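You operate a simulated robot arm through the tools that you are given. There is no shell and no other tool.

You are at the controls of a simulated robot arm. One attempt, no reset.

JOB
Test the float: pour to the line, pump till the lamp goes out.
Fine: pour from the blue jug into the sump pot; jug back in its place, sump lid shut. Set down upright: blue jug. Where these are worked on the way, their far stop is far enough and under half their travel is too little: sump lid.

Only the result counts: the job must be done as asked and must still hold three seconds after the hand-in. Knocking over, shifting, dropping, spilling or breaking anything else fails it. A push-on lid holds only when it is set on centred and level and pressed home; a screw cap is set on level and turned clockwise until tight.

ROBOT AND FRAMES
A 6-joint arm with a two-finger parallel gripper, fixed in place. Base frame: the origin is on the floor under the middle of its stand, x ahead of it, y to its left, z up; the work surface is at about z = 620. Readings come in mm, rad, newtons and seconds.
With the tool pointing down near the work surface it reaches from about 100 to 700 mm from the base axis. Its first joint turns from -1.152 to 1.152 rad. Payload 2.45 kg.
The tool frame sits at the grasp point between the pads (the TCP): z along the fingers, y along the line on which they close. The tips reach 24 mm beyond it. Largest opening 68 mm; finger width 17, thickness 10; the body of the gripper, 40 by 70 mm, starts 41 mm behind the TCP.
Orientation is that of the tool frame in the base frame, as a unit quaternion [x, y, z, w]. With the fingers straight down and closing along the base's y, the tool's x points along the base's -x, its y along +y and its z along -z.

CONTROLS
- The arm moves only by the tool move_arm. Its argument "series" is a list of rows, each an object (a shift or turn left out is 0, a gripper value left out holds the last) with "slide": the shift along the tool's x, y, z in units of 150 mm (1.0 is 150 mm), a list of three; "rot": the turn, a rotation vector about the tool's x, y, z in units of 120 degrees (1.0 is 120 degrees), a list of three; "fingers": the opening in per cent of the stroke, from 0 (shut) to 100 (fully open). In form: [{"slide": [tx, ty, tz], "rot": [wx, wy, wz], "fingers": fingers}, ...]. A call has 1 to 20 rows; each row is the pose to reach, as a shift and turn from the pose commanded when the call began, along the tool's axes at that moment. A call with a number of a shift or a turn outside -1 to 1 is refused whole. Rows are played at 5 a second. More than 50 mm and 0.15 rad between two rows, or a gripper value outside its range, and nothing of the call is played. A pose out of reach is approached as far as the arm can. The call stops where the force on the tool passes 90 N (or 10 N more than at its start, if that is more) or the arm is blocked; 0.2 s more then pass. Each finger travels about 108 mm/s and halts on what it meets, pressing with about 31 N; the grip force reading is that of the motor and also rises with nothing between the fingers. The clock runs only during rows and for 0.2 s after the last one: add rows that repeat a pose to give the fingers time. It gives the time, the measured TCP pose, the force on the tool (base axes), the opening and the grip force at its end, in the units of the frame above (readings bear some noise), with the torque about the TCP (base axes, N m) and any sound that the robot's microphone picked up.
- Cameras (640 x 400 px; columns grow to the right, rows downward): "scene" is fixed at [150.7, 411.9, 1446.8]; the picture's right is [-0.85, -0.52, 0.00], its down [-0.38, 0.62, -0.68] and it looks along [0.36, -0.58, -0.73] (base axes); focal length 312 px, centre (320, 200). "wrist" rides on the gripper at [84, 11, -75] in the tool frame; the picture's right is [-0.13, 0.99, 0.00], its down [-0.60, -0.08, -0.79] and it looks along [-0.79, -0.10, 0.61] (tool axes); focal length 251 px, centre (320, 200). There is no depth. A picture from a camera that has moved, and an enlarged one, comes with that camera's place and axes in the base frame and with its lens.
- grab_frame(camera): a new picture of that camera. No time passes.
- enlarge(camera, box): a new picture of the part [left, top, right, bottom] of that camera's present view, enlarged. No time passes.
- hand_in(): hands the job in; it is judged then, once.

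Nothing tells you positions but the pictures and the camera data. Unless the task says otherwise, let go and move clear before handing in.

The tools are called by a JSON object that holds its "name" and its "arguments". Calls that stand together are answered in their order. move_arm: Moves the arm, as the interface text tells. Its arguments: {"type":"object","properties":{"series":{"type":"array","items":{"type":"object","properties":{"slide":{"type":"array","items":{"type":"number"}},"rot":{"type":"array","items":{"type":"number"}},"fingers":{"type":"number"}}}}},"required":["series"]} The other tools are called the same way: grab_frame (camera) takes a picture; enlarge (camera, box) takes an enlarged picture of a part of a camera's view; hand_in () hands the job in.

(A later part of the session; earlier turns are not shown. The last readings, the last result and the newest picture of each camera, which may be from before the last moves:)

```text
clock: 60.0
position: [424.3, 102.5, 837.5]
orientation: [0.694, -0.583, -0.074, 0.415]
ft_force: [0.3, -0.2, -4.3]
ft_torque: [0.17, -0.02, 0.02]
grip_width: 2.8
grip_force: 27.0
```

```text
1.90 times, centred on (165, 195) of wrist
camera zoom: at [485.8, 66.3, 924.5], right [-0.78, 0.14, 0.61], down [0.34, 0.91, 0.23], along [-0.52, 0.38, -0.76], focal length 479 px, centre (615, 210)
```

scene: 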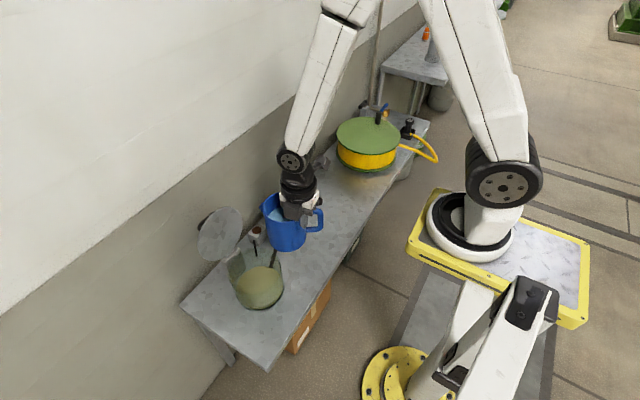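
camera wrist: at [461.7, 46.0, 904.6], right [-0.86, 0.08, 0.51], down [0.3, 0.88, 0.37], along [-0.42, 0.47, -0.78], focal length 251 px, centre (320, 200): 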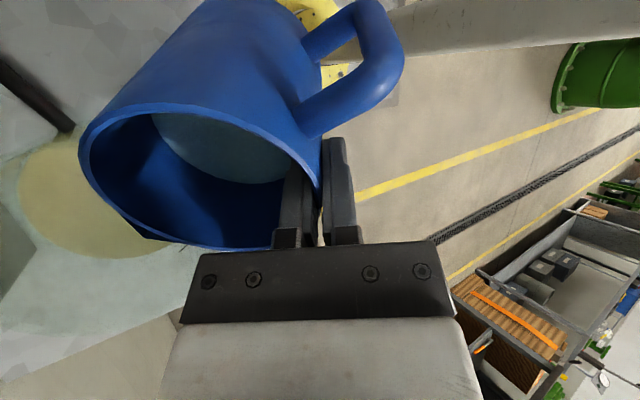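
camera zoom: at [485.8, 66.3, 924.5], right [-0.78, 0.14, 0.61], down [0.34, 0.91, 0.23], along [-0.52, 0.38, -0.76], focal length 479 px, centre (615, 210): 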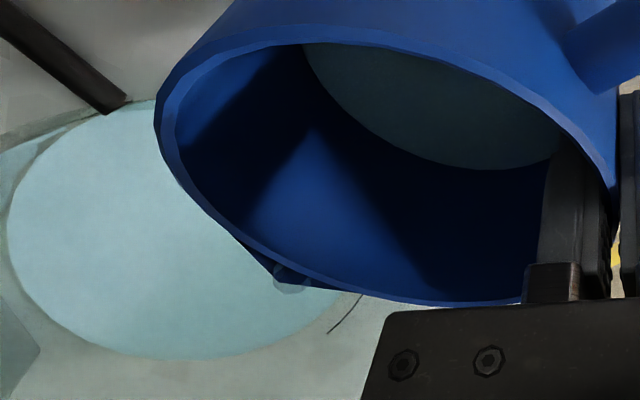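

The stream runs into the pot, which now shows a thin blue layer. I hold and watch the weight and level.

{"name": "move_arm", "arguments": {"series": [{"slide": [0, 0, 0]}, {"slide": [0, 0, 0]}, {"slide": [0, 0, 0]}, {"slide": [0, 0, 0]}, {"slide": [0, 0, 0]}]}}

{"name": "enlarge", "arguments": {"camera": "scene", "box": [220, 215, 320, 315]}}

```text
clock: 61.2
position: [425.2, 101.7, 836.4]
orientation: [0.693, -0.585, -0.073, 0.416]
ft_force: [0.1, -0.1, -4.0]
ft_torque: [0.2, -0.04, -0.01]
grip_width: 3.0
grip_force: 26.3
```

```text
4.00 times, centred on (270, 265) of scene
camera zoom: at [150.8, 412.0, 1446.8], right [-0.85, -0.52, 0.0], down [-0.38, 0.62, -0.68], along [0.36, -0.58, -0.73], focal length 1247 px, centre (520, -60)
```

zoom: 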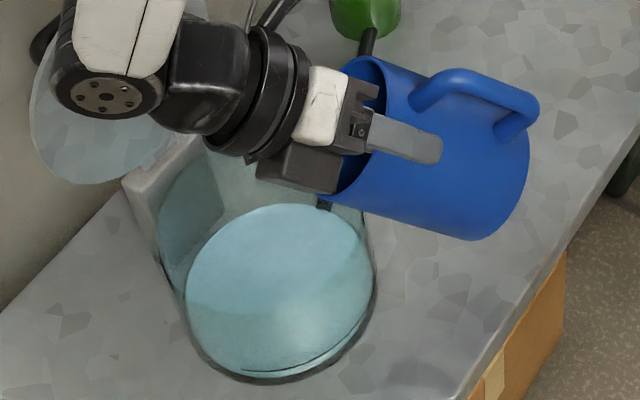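

The stream stopped by itself (tilt-limited). Measuring the level against the line.

{"name": "enlarge", "arguments": {"camera": "scene", "box": [240, 280, 300, 315]}}

{"name": "enlarge", "arguments": {"camera": "scene", "box": [255, 255, 325, 305]}}

```text
10.67 times, centred on (270, 298) of scene
camera zoom: at [150.8, 412.0, 1446.8], right [-0.85, -0.52, 0.0], down [-0.38, 0.62, -0.68], along [0.36, -0.58, -0.73], focal length 3324 px, centre (853, -840)
```

zoom: 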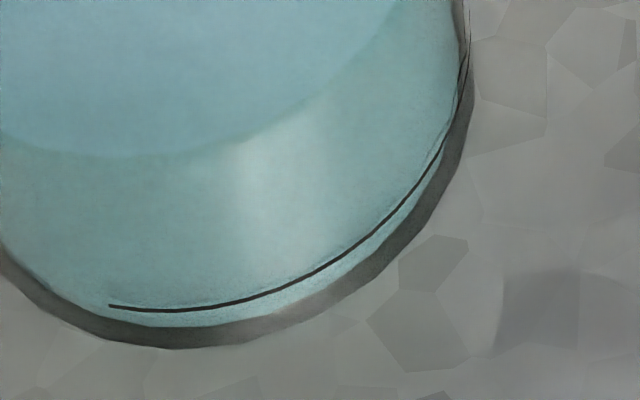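

```text
8.00 times, centred on (290, 280) of scene
camera zoom: at [150.8, 412.0, 1446.8], right [-0.85, -0.52, 0.0], down [-0.38, 0.62, -0.68], along [0.36, -0.58, -0.73], focal length 2493 px, centre (560, -440)
```

zoom: 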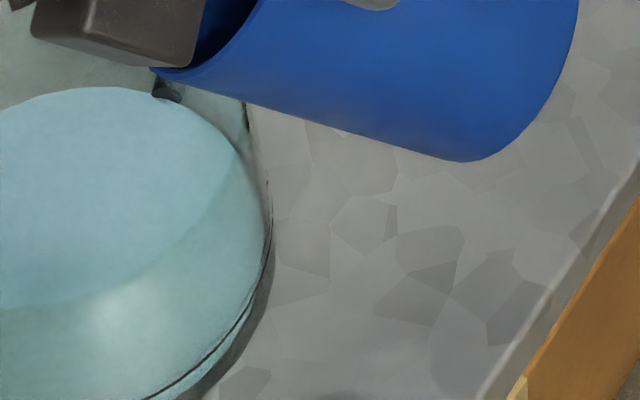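

Level is still far below the line as expected. Tilting on to 60°.

{"name": "move_arm", "arguments": {"series": [{"slide": [0.0006, 0.001, -0.026], "rot": [-0.018, 0.0105, 0]}, {"slide": [0.0012, 0.002, -0.052], "rot": [-0.036, 0.021, 0]}, {"slide": [0.0018, 0.003, -0.078], "rot": [-0.054, 0.0314, 0]}, {"slide": [0.0024, 0.004, -0.103], "rot": [-0.072, 0.0418, 0]}, {"slide": [0.0024, 0.004, -0.103], "rot": [-0.072, 0.0418, 0]}, {"slide": [0.0024, 0.004, -0.103], "rot": [-0.072, 0.0418, 0]}, {"slide": [0.0024, 0.004, -0.103], "rot": [-0.072, 0.0418, 0]}, {"slide": [0.0024, 0.004, -0.103], "rot": [-0.072, 0.0418, 0]}, {"slide": [0.0024, 0.004, -0.103], "rot": [-0.072, 0.0418, 0]}]}}

{"name": "enlarge", "arguments": {"camera": "scene", "box": [220, 215, 320, 315]}}

{"name": "enlarge", "arguments": {"camera": "wrist", "box": [0, 90, 330, 300]}}

```text
clock: 63.2
position: [433.0, 109.8, 847.7]
orientation: [0.662, -0.558, -0.087, 0.492]
ft_force: [0.5, -0.5, -2.8]
ft_torque: [0.17, -0.02, 0.04]
grip_width: 2.5
grip_force: 26.7
```

```text
4.00 times, centred on (270, 265) of scene
camera zoom: at [150.8, 412.0, 1446.8], right [-0.85, -0.52, 0.0], down [-0.38, 0.62, -0.68], along [0.36, -0.58, -0.73], focal length 1247 px, centre (520, -60)
```

zoom: 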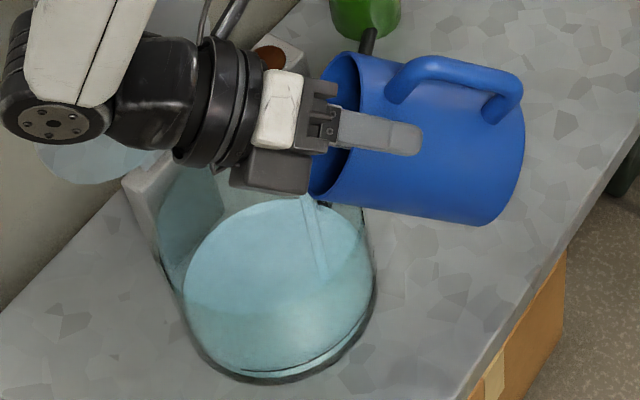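

```text
1.90 times, centred on (165, 195) of wrist
camera zoom: at [505.6, 84.1, 929.3], right [-0.7, 0.21, 0.69], down [0.36, 0.93, 0.08], along [-0.62, 0.3, -0.72], focal length 479 px, centre (615, 210)
```

zoom: 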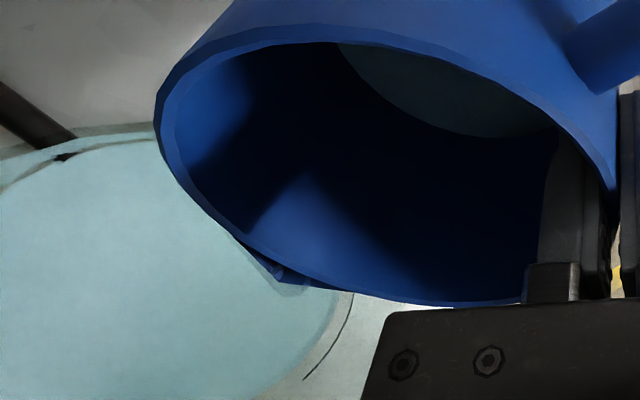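

About 135 ml has gone (weight 4.1 → 2.8 N). Let the stream finish and check the level.

{"name": "move_arm", "arguments": {"series": [{"slide": [0, 0, 0]}, {"slide": [0, 0, 0]}, {"slide": [0, 0, 0]}, {"slide": [0, 0, 0]}, {"slide": [0, 0, 0]}, {"slide": [0, 0, 0]}]}}

{"name": "enlarge", "arguments": {"camera": "scene", "box": [220, 215, 320, 315]}}

{"name": "enlarge", "arguments": {"camera": "scene", "box": [240, 280, 300, 315]}}

{"name": "enlarge", "arguments": {"camera": "wrist", "box": [0, 90, 200, 330]}}

```text
clock: 64.6
position: [434.5, 109.3, 846.5]
orientation: [0.663, -0.558, -0.087, 0.492]
ft_force: [-0.1, 0.7, -3.0]
ft_torque: [0.13, -0.02, 0.0]
grip_width: 2.8
grip_force: 26.6
```

```text
4.00 times, centred on (270, 265) of scene
camera zoom: at [150.8, 412.0, 1446.8], right [-0.85, -0.52, 0.0], down [-0.38, 0.62, -0.68], along [0.36, -0.58, -0.73], focal length 1247 px, centre (520, -60)
```

zoom: 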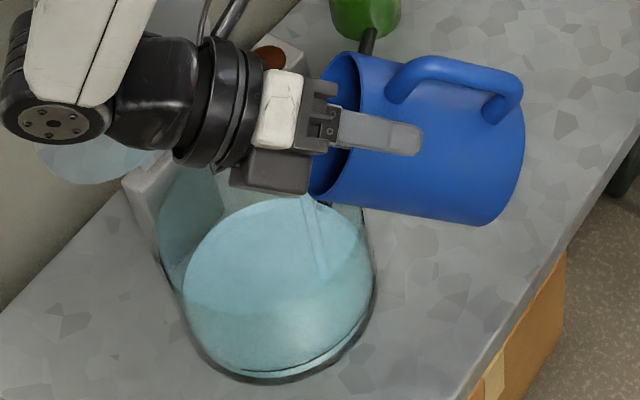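

```text
10.67 times, centred on (270, 298) of scene
camera zoom: at [150.8, 412.0, 1446.8], right [-0.85, -0.52, 0.0], down [-0.38, 0.62, -0.68], along [0.36, -0.58, -0.73], focal length 3324 px, centre (853, -840)
```

zoom: 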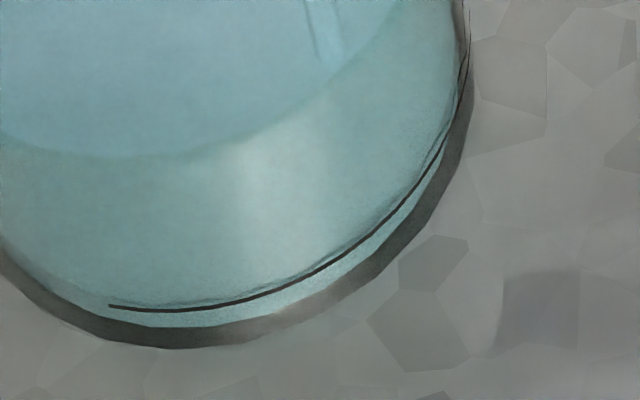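

```text
1.67 times, centred on (100, 210) of wrist
camera zoom: at [505.6, 84.1, 929.3], right [-0.7, 0.21, 0.69], down [0.36, 0.93, 0.08], along [-0.62, 0.3, -0.72], focal length 419 px, centre (687, 183)
```

zoom: 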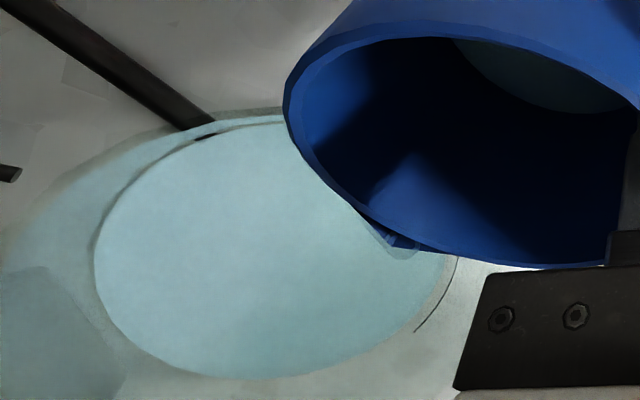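

The surface has risen about 10 mm; it needs roughly 7 mm more to reach the line. Tilting on to 65° and holding.

{"name": "move_arm", "arguments": {"series": [{"slide": [0.001, 0.0018, -0.026], "rot": [-0.018, 0.0105, 0]}, {"slide": [0.002, 0.0035, -0.0516], "rot": [-0.036, 0.0209, 0]}, {"slide": [0.002, 0.0035, -0.0516], "rot": [-0.036, 0.0209, 0]}, {"slide": [0.002, 0.0035, -0.0516], "rot": [-0.036, 0.0209, 0]}, {"slide": [0.002, 0.0035, -0.0516], "rot": [-0.036, 0.0209, 0]}, {"slide": [0.002, 0.0035, -0.0516], "rot": [-0.036, 0.0209, 0]}, {"slide": [0.002, 0.0035, -0.0516], "rot": [-0.036, 0.0209, 0]}, {"slide": [0.002, 0.0035, -0.0516], "rot": [-0.036, 0.0209, 0]}, {"slide": [0.002, 0.0035, -0.0516], "rot": [-0.036, 0.0209, 0]}, {"slide": [0.002, 0.0035, -0.0516], "rot": [-0.036, 0.0209, 0]}, {"slide": [0.002, 0.0035, -0.0516], "rot": [-0.036, 0.0209, 0]}]}}

{"name": "enlarge", "arguments": {"camera": "scene", "box": [220, 215, 320, 315]}}

{"name": "enlarge", "arguments": {"camera": "scene", "box": [240, 280, 300, 315]}}

```text
clock: 67.0
position: [437.1, 114.4, 852.7]
orientation: [0.645, -0.544, -0.093, 0.529]
ft_force: [-0.5, -0.3, -2.8]
ft_torque: [0.11, -0.05, -0.02]
grip_width: 2.6
grip_force: 27.1
```

```text
4.00 times, centred on (270, 265) of scene
camera zoom: at [150.8, 412.0, 1446.8], right [-0.85, -0.52, 0.0], down [-0.38, 0.62, -0.68], along [0.36, -0.58, -0.73], focal length 1247 px, centre (520, -60)
```

zoom: 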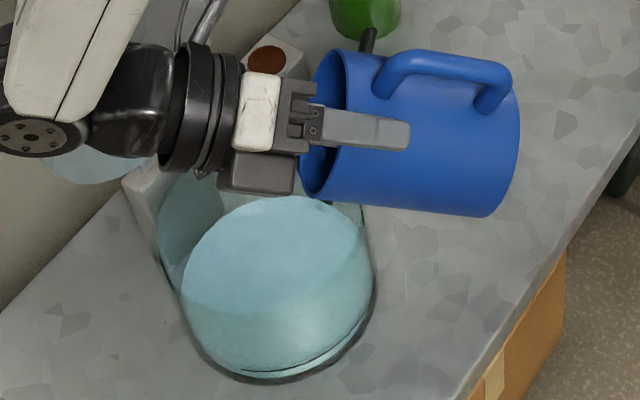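

```text
10.67 times, centred on (270, 298) of scene
camera zoom: at [150.8, 412.0, 1446.8], right [-0.85, -0.52, 0.0], down [-0.38, 0.62, -0.68], along [0.36, -0.58, -0.73], focal length 3324 px, centre (853, -840)
```

zoom: 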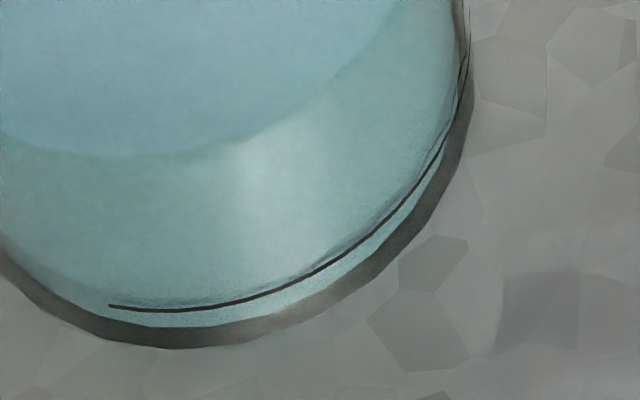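

Stream stopped. Taking the same reference zooms to measure the surface edge.

{"name": "enlarge", "arguments": {"camera": "scene", "box": [225, 240, 305, 320]}}

{"name": "grab_frame", "arguments": {"camera": "wrist"}}

{"name": "enlarge", "arguments": {"camera": "scene", "box": [240, 255, 290, 285]}}

```text
5.00 times, centred on (265, 280) of scene
camera zoom: at [150.8, 412.0, 1446.8], right [-0.85, -0.52, 0.0], down [-0.38, 0.62, -0.68], along [0.36, -0.58, -0.73], focal length 1558 px, centre (595, -200)
```

zoom: 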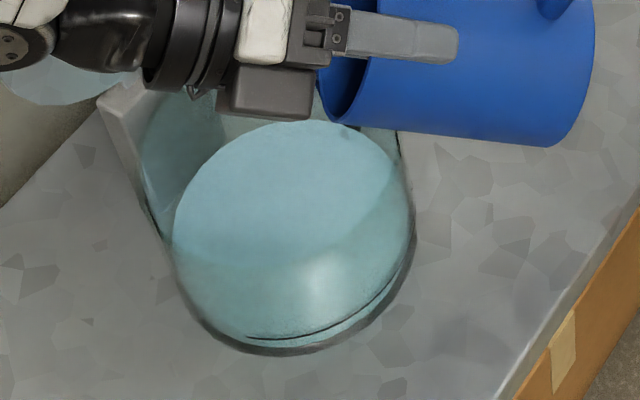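

```text
taken
camera wrist: at [515.8, 92.8, 930.5], right [-0.65, 0.25, 0.72], down [0.36, 0.93, 0.0], along [-0.67, 0.26, -0.7], focal length 251 px, centre (320, 200)
```

wrist: 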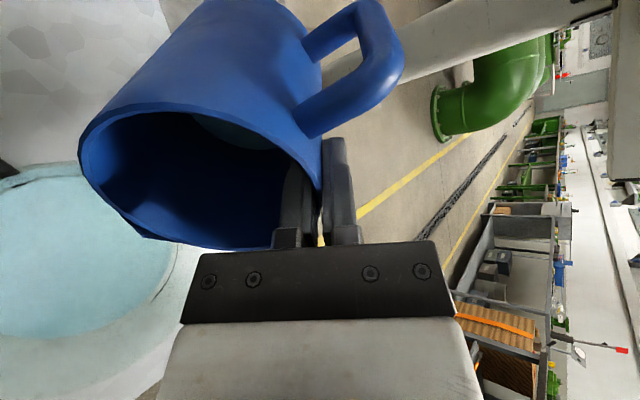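

```text
12.80 times, centred on (265, 270) of scene
camera zoom: at [150.8, 412.0, 1446.8], right [-0.85, -0.52, 0.0], down [-0.38, 0.62, -0.68], along [0.36, -0.58, -0.73], focal length 3989 px, centre (1024, -696)
```

zoom: 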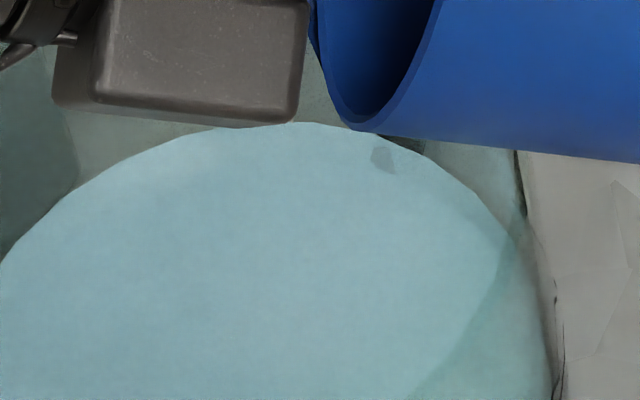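

Level is about 13–14 mm up, roughly 3 mm short of the line; lamp still off. A small further tilt to 68°.

{"name": "move_arm", "arguments": {"series": [{"slide": [0.0008, 0.0014, -0.0155], "rot": [-0.0108, 0.0063, 0]}, {"slide": [0.0016, 0.0028, -0.031], "rot": [-0.0216, 0.01255, 0]}, {"slide": [0.0016, 0.0028, -0.031], "rot": [-0.0216, 0.01255, 0]}, {"slide": [0.0016, 0.0028, -0.031], "rot": [-0.0216, 0.01255, 0]}, {"slide": [0.0016, 0.0028, -0.031], "rot": [-0.0216, 0.01255, 0]}, {"slide": [0.0016, 0.0028, -0.031], "rot": [-0.0216, 0.01255, 0]}, {"slide": [0.0016, 0.0028, -0.031], "rot": [-0.0216, 0.01255, 0]}, {"slide": [0.0016, 0.0028, -0.031], "rot": [-0.0216, 0.01255, 0]}, {"slide": [0.0016, 0.0028, -0.031], "rot": [-0.0216, 0.01255, 0]}, {"slide": [0.0016, 0.0028, -0.031], "rot": [-0.0216, 0.01255, 0]}]}}

{"name": "enlarge", "arguments": {"camera": "scene", "box": [225, 240, 305, 320]}}

{"name": "enlarge", "arguments": {"camera": "scene", "box": [240, 280, 300, 315]}}

{"name": "enlarge", "arguments": {"camera": "scene", "box": [220, 215, 320, 315]}}

```text
clock: 69.2
position: [441.1, 116.0, 852.9]
orientation: [0.634, -0.534, -0.097, 0.551]
ft_force: [0.2, 0.0, -2.0]
ft_torque: [0.12, -0.01, 0.01]
grip_width: 2.5
grip_force: 26.4
```

```text
5.00 times, centred on (265, 280) of scene
camera zoom: at [150.8, 412.0, 1446.8], right [-0.85, -0.52, 0.0], down [-0.38, 0.62, -0.68], along [0.36, -0.58, -0.73], focal length 1558 px, centre (595, -200)
```

zoom: 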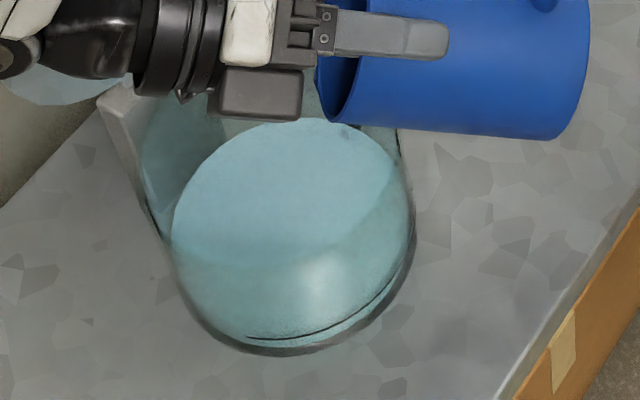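

```text
10.67 times, centred on (270, 298) of scene
camera zoom: at [150.8, 412.0, 1446.8], right [-0.85, -0.52, 0.0], down [-0.38, 0.62, -0.68], along [0.36, -0.58, -0.73], focal length 3324 px, centre (853, -840)
```

zoom: 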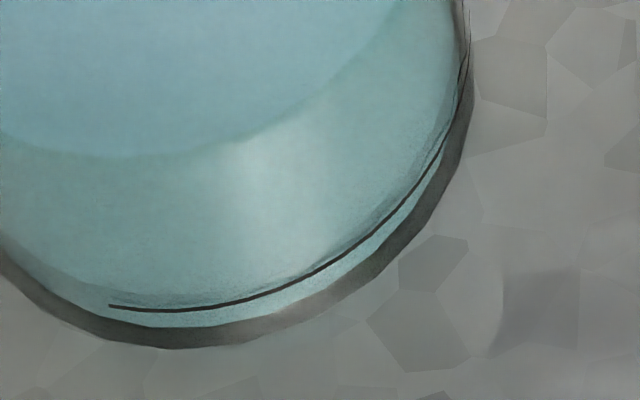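

```text
4.00 times, centred on (270, 265) of scene
camera zoom: at [150.8, 412.0, 1446.8], right [-0.85, -0.52, 0.0], down [-0.38, 0.62, -0.68], along [0.36, -0.58, -0.73], focal length 1247 px, centre (520, -60)
```

zoom: 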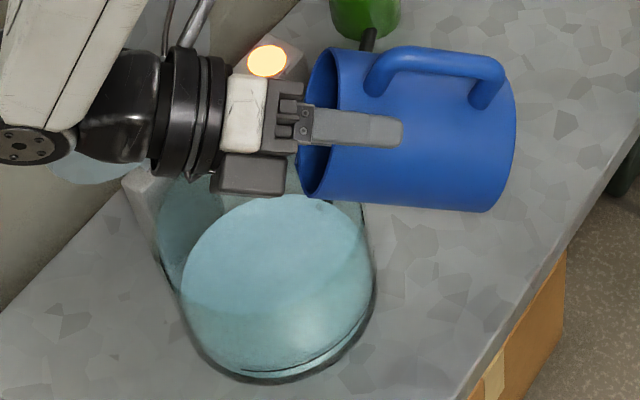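

The lamp has just lit. Checking the surface edge against the line at high magnification.

{"name": "enlarge", "arguments": {"camera": "scene", "box": [250, 298, 275, 314]}}

{"name": "enlarge", "arguments": {"camera": "scene", "box": [270, 280, 295, 308]}}

{"name": "enlarge", "arguments": {"camera": "scene", "box": [240, 255, 290, 285]}}

```text
16.00 times, centred on (262, 306) of scene
camera zoom: at [150.8, 412.0, 1446.8], right [-0.85, -0.52, 0.0], down [-0.38, 0.62, -0.68], along [0.36, -0.58, -0.73], focal length 4986 px, centre (1240, -1496)
```

zoom: 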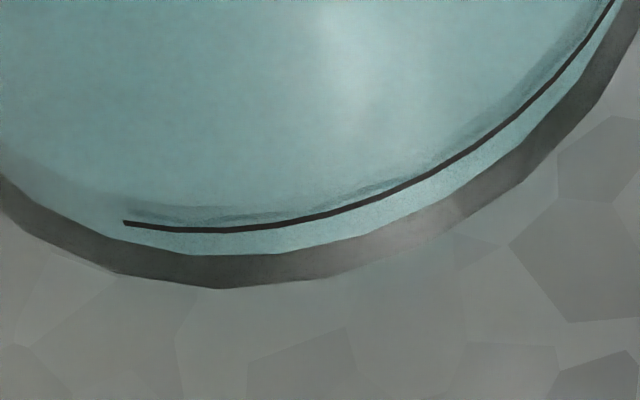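

```text
14.29 times, centred on (282, 294) of scene
camera zoom: at [150.8, 412.0, 1446.8], right [-0.85, -0.52, 0.0], down [-0.38, 0.62, -0.68], along [0.36, -0.58, -0.73], focal length 4452 px, centre (856, -1143)
```

zoom: 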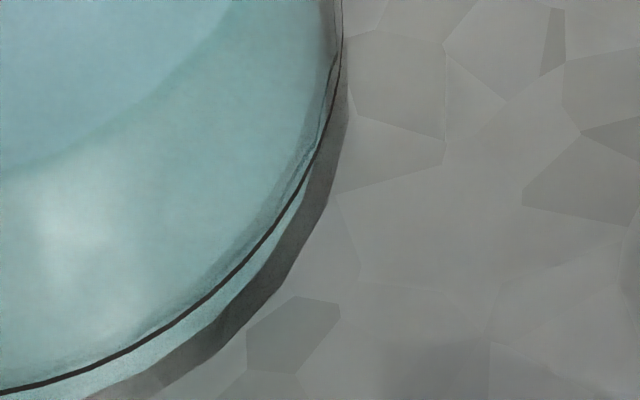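

```text
12.80 times, centred on (265, 270) of scene
camera zoom: at [150.8, 412.0, 1446.8], right [-0.85, -0.52, 0.0], down [-0.38, 0.62, -0.68], along [0.36, -0.58, -0.73], focal length 3989 px, centre (1024, -696)
```

zoom: 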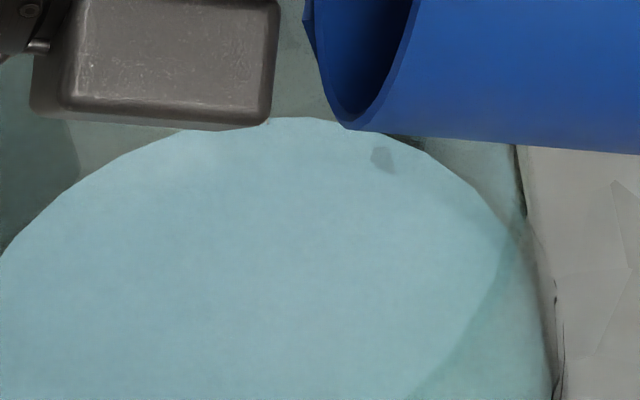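

The lamp is on and the level looks within a couple of mm of the line. To measure exactly I tilt the jug back and lift it clear, then view the pot from the front.

{"name": "move_arm", "arguments": {"series": [{"slide": [-0.007, -0.012, 0.071], "rot": [0.0505, -0.0293, 0]}, {"slide": [-0.018, -0.031, 0.14], "rot": [0.1009, -0.0586, 0]}, {"slide": [-0.0335, -0.0576, 0.205], "rot": [0.1514, -0.0879, 0]}, {"slide": [-0.0525, -0.09, 0.2665], "rot": [0.2018, -0.1171, 0]}, {"slide": [-0.0525, -0.09, 0.2665], "rot": [0.2018, -0.1171, 0]}]}}

{"name": "move_arm", "arguments": {"series": [{"slide": [0.05, 0.085, -0.12]}, {"slide": [0.1, 0.17, -0.235]}, {"slide": [0.15, 0.255, -0.35]}, {"slide": [0.194, 0.333, -0.46]}, {"slide": [0.194, 0.333, -0.46]}]}}

{"name": "enlarge", "arguments": {"camera": "scene", "box": [200, 190, 340, 320]}}

```text
clock: 70.4
position: [417.8, 97.1, 823.8]
orientation: [0.719, -0.606, -0.059, 0.336]
ft_force: [0.0, -0.3, -3.1]
ft_torque: [0.07, -0.01, 0.01]
grip_width: 2.3
grip_force: 26.7
```

```text
clock: 71.6
position: [417.6, 93.9, 915.3]
orientation: [0.719, -0.605, -0.059, 0.337]
ft_force: [-0.1, -0.3, -2.8]
ft_torque: [0.09, -0.01, 0.03]
grip_width: 2.7
grip_force: 26.8
```

```text
3.08 times, centred on (270, 255) of scene
camera zoom: at [150.8, 412.0, 1446.8], right [-0.85, -0.52, 0.0], down [-0.38, 0.62, -0.68], along [0.36, -0.58, -0.73], focal length 959 px, centre (474, 31)
```

zoom: 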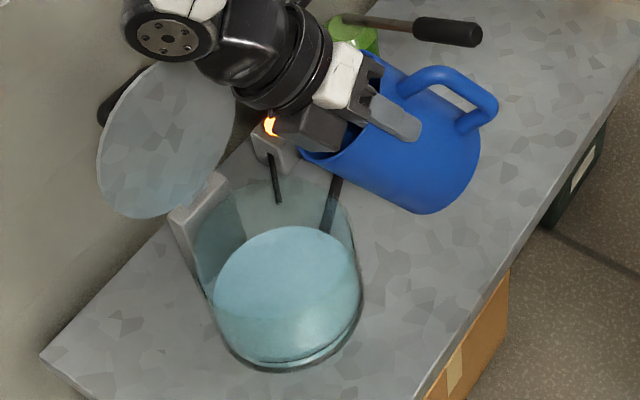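

Nothing spilled, lamp still lit. Uprighting the jug.

{"name": "move_arm", "arguments": {"series": [{"slide": [0.015, 0.021, -0.003], "rot": [0.041, -0.024, 0]}, {"slide": [0.03, 0.042, -0.006], "rot": [0.082, -0.048, 0]}, {"slide": [0.045, 0.063, -0.009], "rot": [0.123, -0.072, 0]}, {"slide": [0.06, 0.084, -0.012], "rot": [0.164, -0.096, 0]}, {"slide": [0.075, 0.106, -0.015], "rot": [0.206, -0.119, 0]}, {"slide": [0.09, 0.127, -0.018], "rot": [0.247, -0.143, 0]}, {"slide": [0.105, 0.148, -0.022], "rot": [0.288, -0.167, 0]}, {"slide": [0.105, 0.148, -0.022], "rot": [0.288, -0.167, 0]}]}}

{"name": "enlarge", "arguments": {"camera": "scene", "box": [200, 190, 340, 320]}}

{"name": "grab_frame", "arguments": {"camera": "wrist"}}

```text
clock: 73.4
position: [404.6, 83.1, 933.8]
orientation: [0.765, -0.644, 0.001, -0.001]
ft_force: [-0.1, 0.4, -2.3]
ft_torque: [0.01, 0.11, 0.0]
grip_width: 2.5
grip_force: 26.6
```

```text
3.08 times, centred on (270, 255) of scene
camera zoom: at [150.8, 411.9, 1446.8], right [-0.85, -0.52, 0.0], down [-0.38, 0.62, -0.68], along [0.36, -0.58, -0.73], focal length 959 px, centre (474, 31)
```

zoom: 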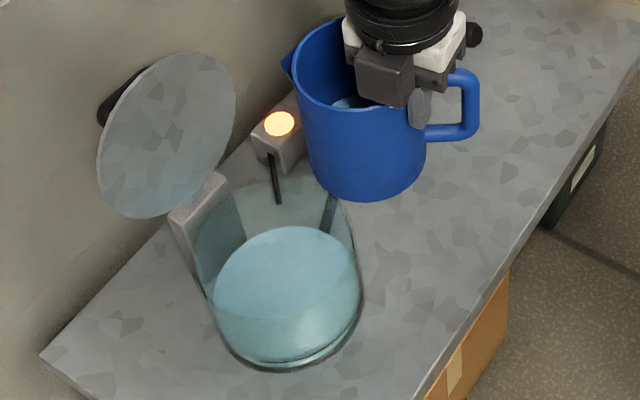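

```text
taken
camera wrist: at [408.4, -1.5, 1009.1], right [-1.0, -0.04, 0.0], down [-0.03, 0.61, 0.79], along [-0.03, 0.79, -0.61], focal length 251 px, centre (320, 200)
```

wrist: 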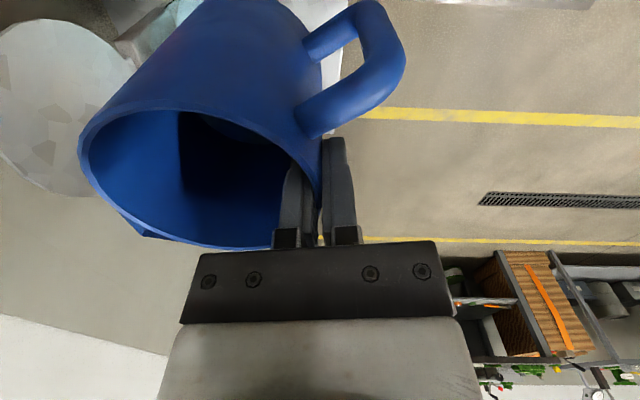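

Jug upright with a remainder of water. Turning to look at the pot from the front with the wrist camera.

{"name": "move_arm", "arguments": {"series": [{"slide": [-0.012, 0.024, 0], "rot": [0, 0, 0.06]}, {"slide": [-0.025, 0.049, 0], "rot": [0, 0, 0.12]}, {"slide": [-0.037, 0.073, 0], "rot": [0, 0, 0.18]}, {"slide": [-0.05, 0.098, 0.0], "rot": [0, 0, 0.24]}, {"slide": [-0.062, 0.12, 0.05], "rot": [0, 0, 0.3]}, {"slide": [-0.075, 0.147, 0.1], "rot": [0, 0, 0.36]}, {"slide": [-0.087, 0.17, 0.16], "rot": [0, 0, 0.42]}, {"slide": [-0.1, 0.195, 0.22], "rot": [0, 0, 0.48]}, {"slide": [-0.112, 0.22, 0.29], "rot": [0, 0, 0.54]}, {"slide": [-0.125, 0.244, 0.36], "rot": [0, 0, 0.6]}, {"slide": [-0.137, 0.27, 0.43], "rot": [0, 0, 0.66]}, {"slide": [-0.15, 0.293, 0.5], "rot": [0, 0, 0.72]}, {"slide": [-0.162, 0.32, 0.57], "rot": [0, 0, 0.78]}, {"slide": [-0.174, 0.342, 0.64], "rot": [0, 0, 0.832]}, {"slide": [-0.174, 0.342, 0.69], "rot": [0, 0, 0.832]}, {"slide": [-0.174, 0.342, 0.69], "rot": [0, 0, 0.832]}]}}

{"name": "grab_frame", "arguments": {"camera": "wrist"}}

```text
clock: 76.8
position: [349.0, 100.0, 831.3]
orientation: [0.002, 1.0, 0.0, 0.001]
ft_force: [0.2, -0.2, -1.4]
ft_torque: [0.07, -0.03, -0.04]
grip_width: 2.6
grip_force: 26.6
```

```text
taken
camera wrist: at [264.9, 111.6, 906.1], right [0.13, 0.99, 0.0], down [0.6, -0.08, 0.79], along [0.79, -0.1, -0.61], focal length 251 px, centre (320, 200)
```

wrist: 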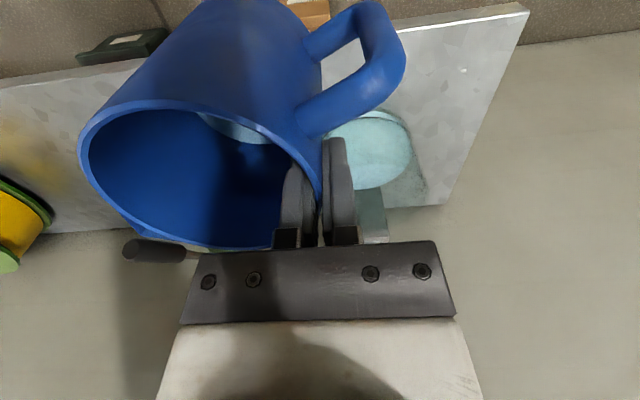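

The pot is visible beside the handle; zooming onto its front wall.

{"name": "enlarge", "arguments": {"camera": "wrist", "box": [325, 95, 425, 200]}}

{"name": "enlarge", "arguments": {"camera": "wrist", "box": [340, 100, 420, 145]}}

```text
3.81 times, centred on (375, 148) of wrist
camera zoom: at [264.9, 111.6, 906.1], right [0.13, 0.99, 0.0], down [0.6, -0.08, 0.79], along [0.79, -0.1, -0.61], focal length 958 px, centre (110, 400)
```

zoom: 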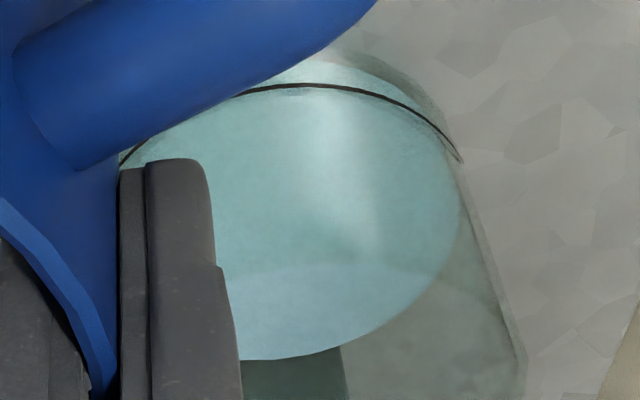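

```text
8.00 times, centred on (380, 122) of wrist
camera zoom: at [264.9, 111.6, 906.1], right [0.13, 0.99, 0.0], down [0.6, -0.08, 0.79], along [0.79, -0.1, -0.61], focal length 2012 px, centre (-160, 820)
```

zoom: 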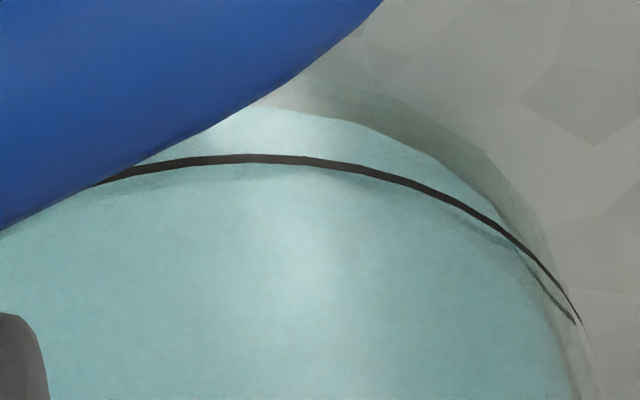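

The surface edge nearly coincides with the line. One more look from lower down for certainty.

{"name": "move_arm", "arguments": {"series": [{"slide": [0, 0, 0.15]}, {"slide": [0, 0, 0.3]}, {"slide": [0, 0, 0.45]}, {"slide": [0, 0, 0.55]}, {"slide": [0, 0, 0.55]}]}}

{"name": "grab_frame", "arguments": {"camera": "wrist"}}

{"name": "enlarge", "arguments": {"camera": "wrist", "box": [330, 120, 430, 200]}}

```text
clock: 78.0
position: [348.4, 100.5, 749.6]
orientation: [0.0, 1.0, 0.0, 0.001]
ft_force: [1.4, -0.2, -3.4]
ft_torque: [0.07, -0.06, 0.01]
grip_width: 2.6
grip_force: 26.4
```

```text
taken
camera wrist: at [264.9, 111.8, 824.1], right [0.13, 0.99, 0.0], down [0.6, -0.08, 0.79], along [0.79, -0.1, -0.61], focal length 251 px, centre (320, 200)
```

wrist: 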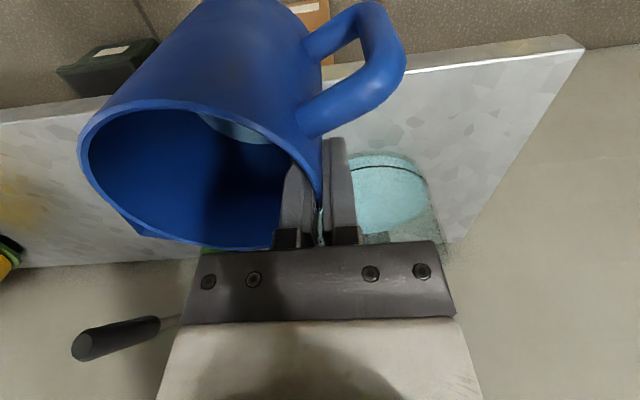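

```text
5.00 times, centred on (380, 160) of wrist
camera zoom: at [264.9, 111.8, 824.1], right [0.13, 0.99, 0.0], down [0.6, -0.08, 0.79], along [0.79, -0.1, -0.61], focal length 1257 px, centre (20, 400)
```

zoom: 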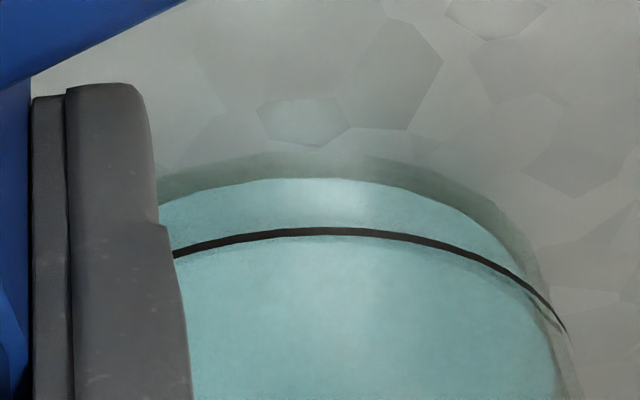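

Higher zoom on the line and the right flank.

{"name": "enlarge", "arguments": {"camera": "wrist", "box": [370, 150, 435, 192]}}

{"name": "enlarge", "arguments": {"camera": "wrist", "box": [405, 160, 440, 195]}}

{"name": "enlarge", "arguments": {"camera": "wrist", "box": [345, 180, 445, 250]}}

```text
9.52 times, centred on (402, 171) of wrist
camera zoom: at [264.9, 111.8, 824.1], right [0.13, 0.99, 0.0], down [0.6, -0.08, 0.79], along [0.79, -0.1, -0.61], focal length 2395 px, centre (-466, 476)
```

zoom: 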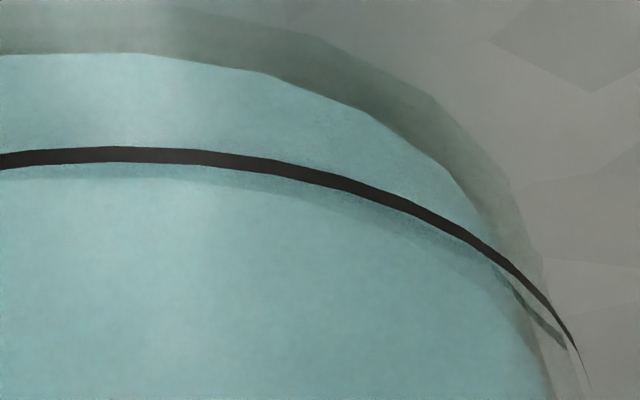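

```text
11.43 times, centred on (422, 178) of wrist
camera zoom: at [264.9, 111.8, 824.1], right [0.13, 0.99, 0.0], down [0.6, -0.08, 0.79], along [0.79, -0.1, -0.61], focal length 2874 px, centre (-851, 457)
```

zoom: 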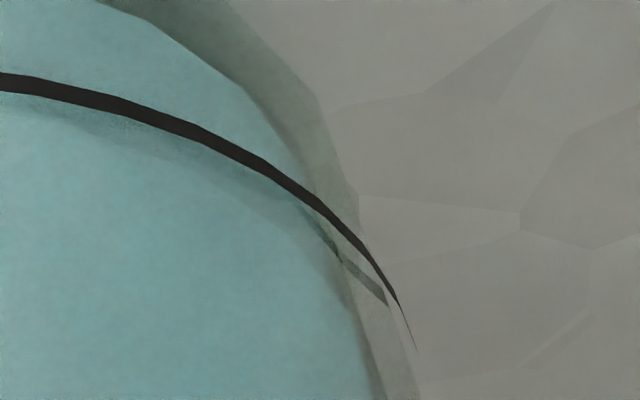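

```text
5.71 times, centred on (395, 215) of wrist
camera zoom: at [264.9, 111.8, 824.1], right [0.13, 0.99, 0.0], down [0.6, -0.08, 0.79], along [0.79, -0.1, -0.61], focal length 1437 px, centre (-109, 114)
```

zoom: 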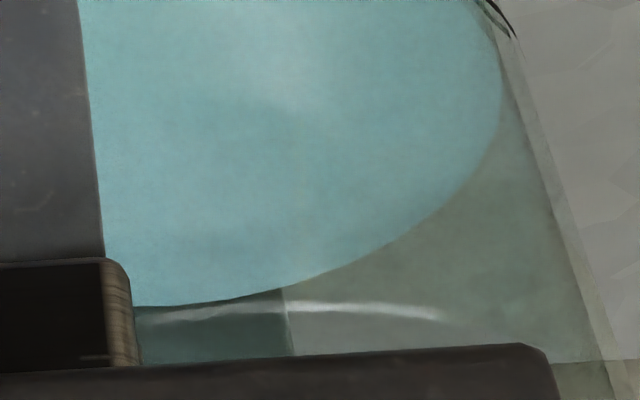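

From both views the surface is at the line within about a millimetre. Now the jug goes back: first lift and move off.

{"name": "move_arm", "arguments": {"series": [{"slide": [0, 0, -0.2]}, {"slide": [-0.03, -0.03, -0.4]}, {"slide": [-0.09, -0.09, -0.6]}, {"slide": [-0.15, -0.15, -0.78]}, {"slide": [-0.207, -0.2, -0.933]}, {"slide": [-0.207, -0.2, -0.933]}]}}

{"name": "move_arm", "arguments": {"series": [{"slide": [-0.05, -0.05, -0.15], "rot": [0, 0, -0.03]}, {"slide": [-0.12, -0.2, -0.313], "rot": [0, 0, -0.07]}, {"slide": [-0.2, -0.4, -0.313], "rot": [0, 0, -0.12]}, {"slide": [-0.28, -0.6, -0.313], "rot": [0, 0, -0.17]}, {"slide": [-0.34, -0.8, -0.313], "rot": [0, 0, -0.22]}, {"slide": [-0.4, -1.0, -0.313], "rot": [0, 0, -0.25]}, {"slide": [-0.4, -1.0, -0.313], "rot": [0, 0, -0.25]}]}}

```text
clock: 79.4
position: [381.9, 69.8, 889.0]
orientation: [0.001, 1.0, 0.0, 0.0]
ft_force: [-0.4, -0.6, -2.5]
ft_torque: [0.04, 0.0, 0.04]
grip_width: 2.3
grip_force: 26.9
```

```text
clock: 81.0
position: [440.2, -80.5, 936.8]
orientation: [-0.259, 0.966, 0.001, 0.0]
ft_force: [0.4, 0.4, -2.1]
ft_torque: [0.1, 0.02, -0.01]
grip_width: 2.3
grip_force: 27.0
```

Clear of the lever; carrying on above the jug's place.

{"name": "move_arm", "arguments": {"series": [{"slide": [0.05, -0.12, 0], "rot": [0, 0, -0.03]}, {"slide": [0.12, -0.32, 0], "rot": [0, 0, -0.08]}, {"slide": [0.2, -0.52, 0], "rot": [0, 0, -0.13]}, {"slide": [0.27, -0.72, 0], "rot": [0, 0, -0.18]}, {"slide": [0.33, -0.88, 0], "rot": [0, 0, -0.22]}, {"slide": [0.359, -0.948, 0], "rot": [0, 0, -0.249]}, {"slide": [0.359, -0.948, 0], "rot": [0, 0, -0.249]}]}}

{"name": "grab_frame", "arguments": {"camera": "scene"}}

{"name": "grab_frame", "arguments": {"camera": "wrist"}}

```text
clock: 82.6
position: [464.2, -230.3, 934.3]
orientation: [-0.499, 0.866, -0.001, 0.0]
ft_force: [0.3, 0.5, -1.8]
ft_torque: [0.05, 0.0, -0.01]
grip_width: 2.7
grip_force: 26.6
```

```text
taken
```

scene: 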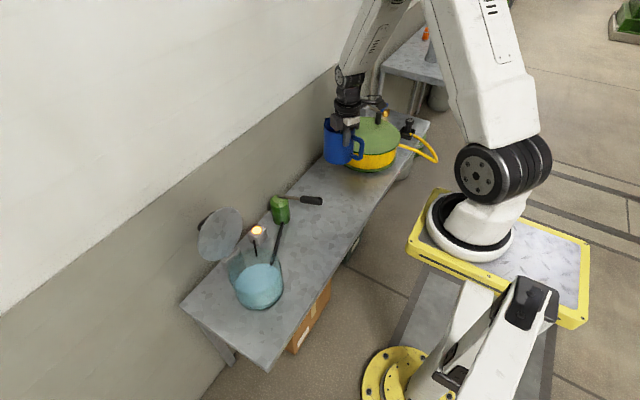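

```text
taken
camera wrist: at [412.8, -297.5, 1010.1], right [-0.79, 0.61, 0.0], down [0.37, 0.48, 0.79], along [0.48, 0.63, -0.61], focal length 251 px, centre (320, 200)
```

wrist: 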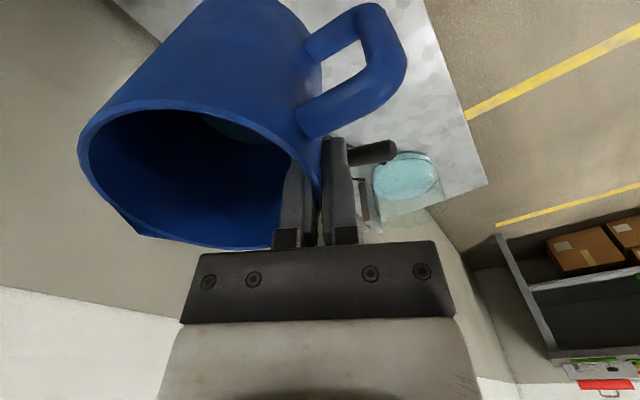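

Positioned above its place with the original heading. Lowering.

{"name": "move_arm", "arguments": {"series": [{"slide": [0, 0, 0.2]}, {"slide": [0, 0, 0.42]}, {"slide": [0, 0, 0.64]}, {"slide": [0, 0, 0.84]}, {"slide": [0, 0, 1.0]}, {"slide": [0, 0, 1.0]}]}}

{"name": "move_arm", "arguments": {"series": [{"slide": [0, 0, 0.12]}, {"slide": [0, 0, 0.24]}, {"slide": [0, 0, 0.34]}, {"slide": [0, 0, 0.38]}, {"slide": [0, 0, 0.38]}]}}

{"name": "enlarge", "arguments": {"camera": "scene", "box": [310, 150, 380, 220]}}

```text
clock: 84.0
position: [466.2, -231.1, 785.9]
orientation: [-0.498, 0.867, 0.0, 0.0]
ft_force: [-0.8, -0.5, -1.5]
ft_torque: [0.08, 0.07, 0.01]
grip_width: 2.7
grip_force: 27.0
```

```text
clock: 85.2
position: [464.7, -231.0, 727.0]
orientation: [-0.498, 0.867, 0.0, 0.001]
ft_force: [-0.2, 0.3, -2.5]
ft_torque: [0.04, 0.03, 0.03]
grip_width: 2.7
grip_force: 26.3
```

```text
5.71 times, centred on (345, 185) of scene
camera zoom: at [150.8, 411.9, 1446.8], right [-0.85, -0.52, 0.0], down [-0.38, 0.62, -0.68], along [0.36, -0.58, -0.73], focal length 1781 px, centre (177, 286)
```

zoom: 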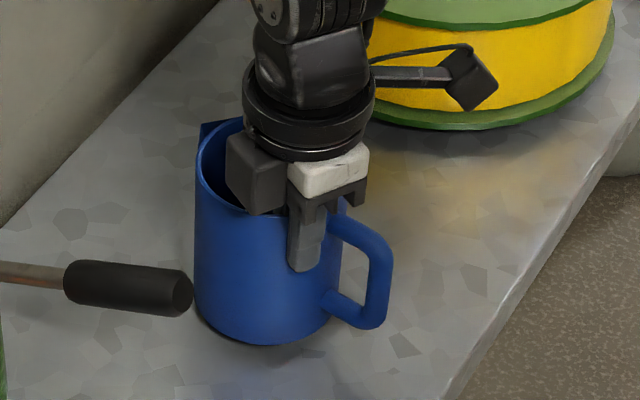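

It lines up with where it stood at the start. Final lowering in small steps until it touches.

{"name": "move_arm", "arguments": {"series": [{"slide": [0, 0, 0.02]}, {"slide": [0, 0, 0.035]}, {"slide": [0, 0, 0.045]}, {"slide": [0, 0, 0.05]}, {"slide": [0, 0, 0.05]}]}}

```text
clock: 86.4
position: [465.1, -229.7, 719.9]
orientation: [-0.499, 0.867, 0.0, 0.0]
ft_force: [0.6, 0.0, -2.2]
ft_torque: [0.05, 0.06, -0.01]
grip_width: 2.4
grip_force: 26.8
```

{"name": "move_arm", "arguments": {"series": [{"slide": [0, 0, 0.005]}, {"slide": [0, 0, 0.01]}, {"slide": [0, 0, 0.014]}, {"slide": [0, 0, 0.014]}]}}

{"name": "enlarge", "arguments": {"camera": "scene", "box": [310, 150, 380, 220]}}

```text
clock: 87.4
position: [465.6, -230.4, 718.8]
orientation: [-0.499, 0.866, 0.0, 0.0]
ft_force: [-0.8, 0.1, -2.0]
ft_torque: [0.05, 0.02, -0.02]
grip_width: 2.7
grip_force: 26.2
```

```text
5.71 times, centred on (345, 185) of scene
camera zoom: at [150.8, 411.9, 1446.8], right [-0.85, -0.52, 0.0], down [-0.38, 0.62, -0.68], along [0.36, -0.58, -0.73], focal length 1781 px, centre (177, 286)
```

zoom: 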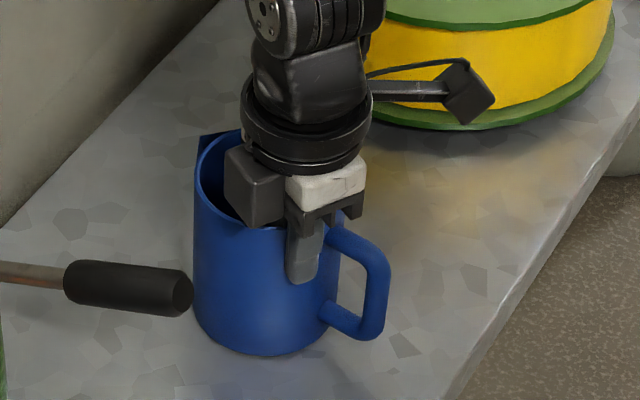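

{"name": "move_arm", "arguments": {"series": [{"slide": [0, 0, 0.005]}, {"slide": [0, 0, 0.01]}, {"slide": [0, 0, 0.01]}, {"slide": [0, 0, 0.01]}]}}

```text
clock: 88.4
position: [465.3, -230.4, 717.5]
orientation: [-0.499, 0.867, 0.0, 0.0]
ft_force: [-0.7, 7.0, 18.7]
ft_torque: [-0.28, 0.18, -0.04]
grip_width: 2.6
grip_force: 26.6
```

It touches down (contact force). I relieve the pressure slightly and open the fingers.

{"name": "move_arm", "arguments": {"series": [{"slide": [0, 0, -0.005]}, {"slide": [0, 0, -0.005]}, {"slide": [0, 0, -0.005], "fingers": 15}, {"slide": [0, 0, -0.005], "fingers": 40}, {"slide": [0, 0, -0.005], "fingers": 60}, {"slide": [0, 0, -0.005], "fingers": 60}]}}

{"name": "enlarge", "arguments": {"camera": "scene", "box": [310, 150, 380, 220]}}

{"name": "grab_frame", "arguments": {"camera": "wrist"}}

```text
clock: 89.8
position: [465.7, -230.3, 717.7]
orientation: [-0.499, 0.867, 0.0, 0.0]
ft_force: [0.2, -0.1, 0.2]
ft_torque: [0.03, -0.04, 0.0]
grip_width: 40.8
grip_force: 0.0
```

```text
5.71 times, centred on (345, 185) of scene
camera zoom: at [150.7, 411.9, 1446.8], right [-0.85, -0.52, 0.0], down [-0.38, 0.62, -0.68], along [0.36, -0.58, -0.73], focal length 1781 px, centre (177, 286)
```

zoom: 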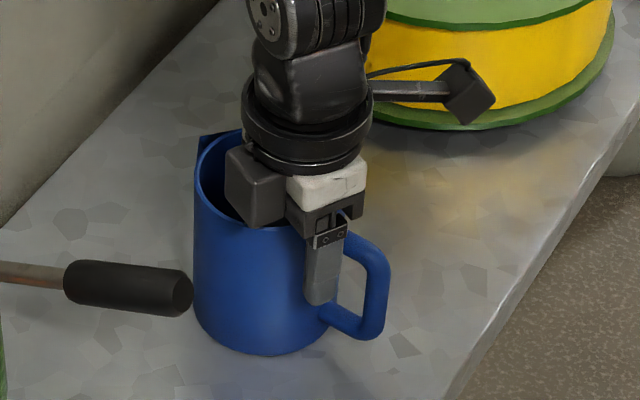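

```text
taken
camera wrist: at [413.5, -297.3, 793.2], right [-0.79, 0.61, 0.0], down [0.37, 0.48, 0.79], along [0.48, 0.63, -0.61], focal length 251 px, centre (320, 200)
```

wrist: 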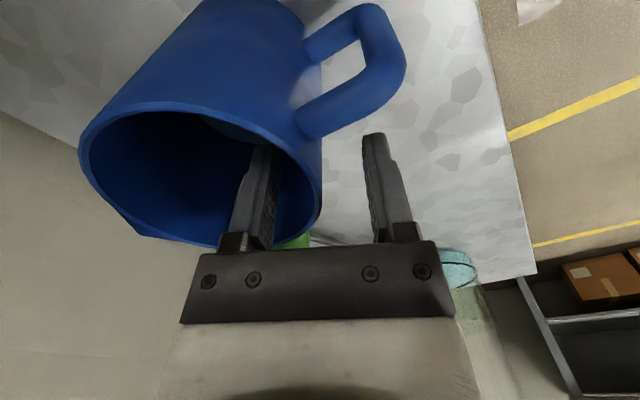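

Released; the jug stands upright. Withdrawing straight up.

{"name": "move_arm", "arguments": {"series": [{"slide": [0, 0, -0.1]}, {"slide": [0, 0, -0.25]}, {"slide": [0, 0, -0.45]}, {"slide": [0, 0, -0.65]}, {"slide": [0, 0, -0.85]}, {"slide": [0, 0, -0.85]}]}}

{"name": "enlarge", "arguments": {"camera": "scene", "box": [290, 150, 390, 230]}}

{"name": "grab_frame", "arguments": {"camera": "wrist"}}

```text
clock: 91.2
position: [465.1, -229.6, 847.0]
orientation: [-0.499, 0.867, 0.0, 0.0]
ft_force: [0.0, 0.1, -0.5]
ft_torque: [0.0, 0.01, 0.02]
grip_width: 40.4
grip_force: 0.0
```

```text
5.00 times, centred on (340, 190) of scene
camera zoom: at [150.7, 412.0, 1446.8], right [-0.85, -0.52, 0.0], down [-0.38, 0.62, -0.68], along [0.36, -0.58, -0.73], focal length 1558 px, centre (220, 250)
```

zoom: 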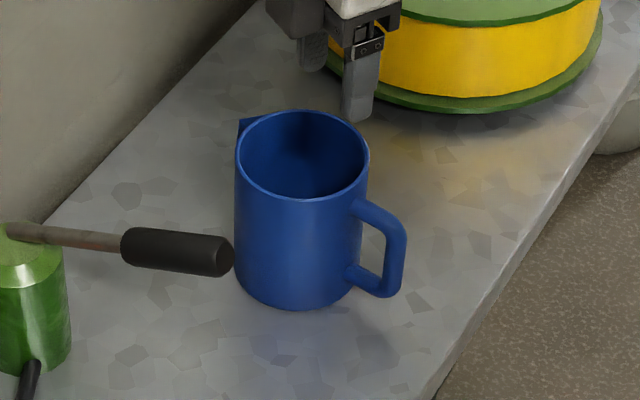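

```text
taken
camera wrist: at [413.4, -296.4, 921.7], right [-0.79, 0.61, 0.0], down [0.37, 0.48, 0.79], along [0.48, 0.63, -0.61], focal length 251 px, centre (320, 200)
```

wrist: 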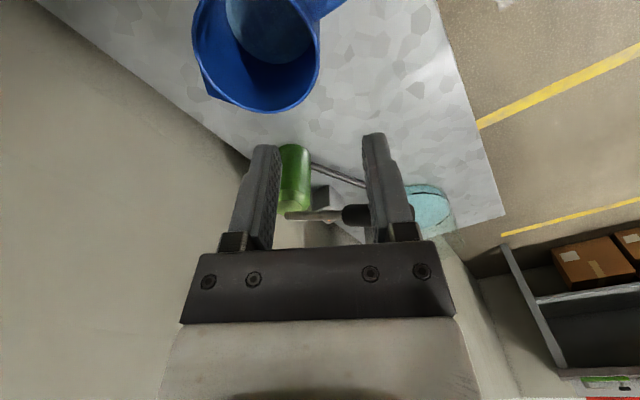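

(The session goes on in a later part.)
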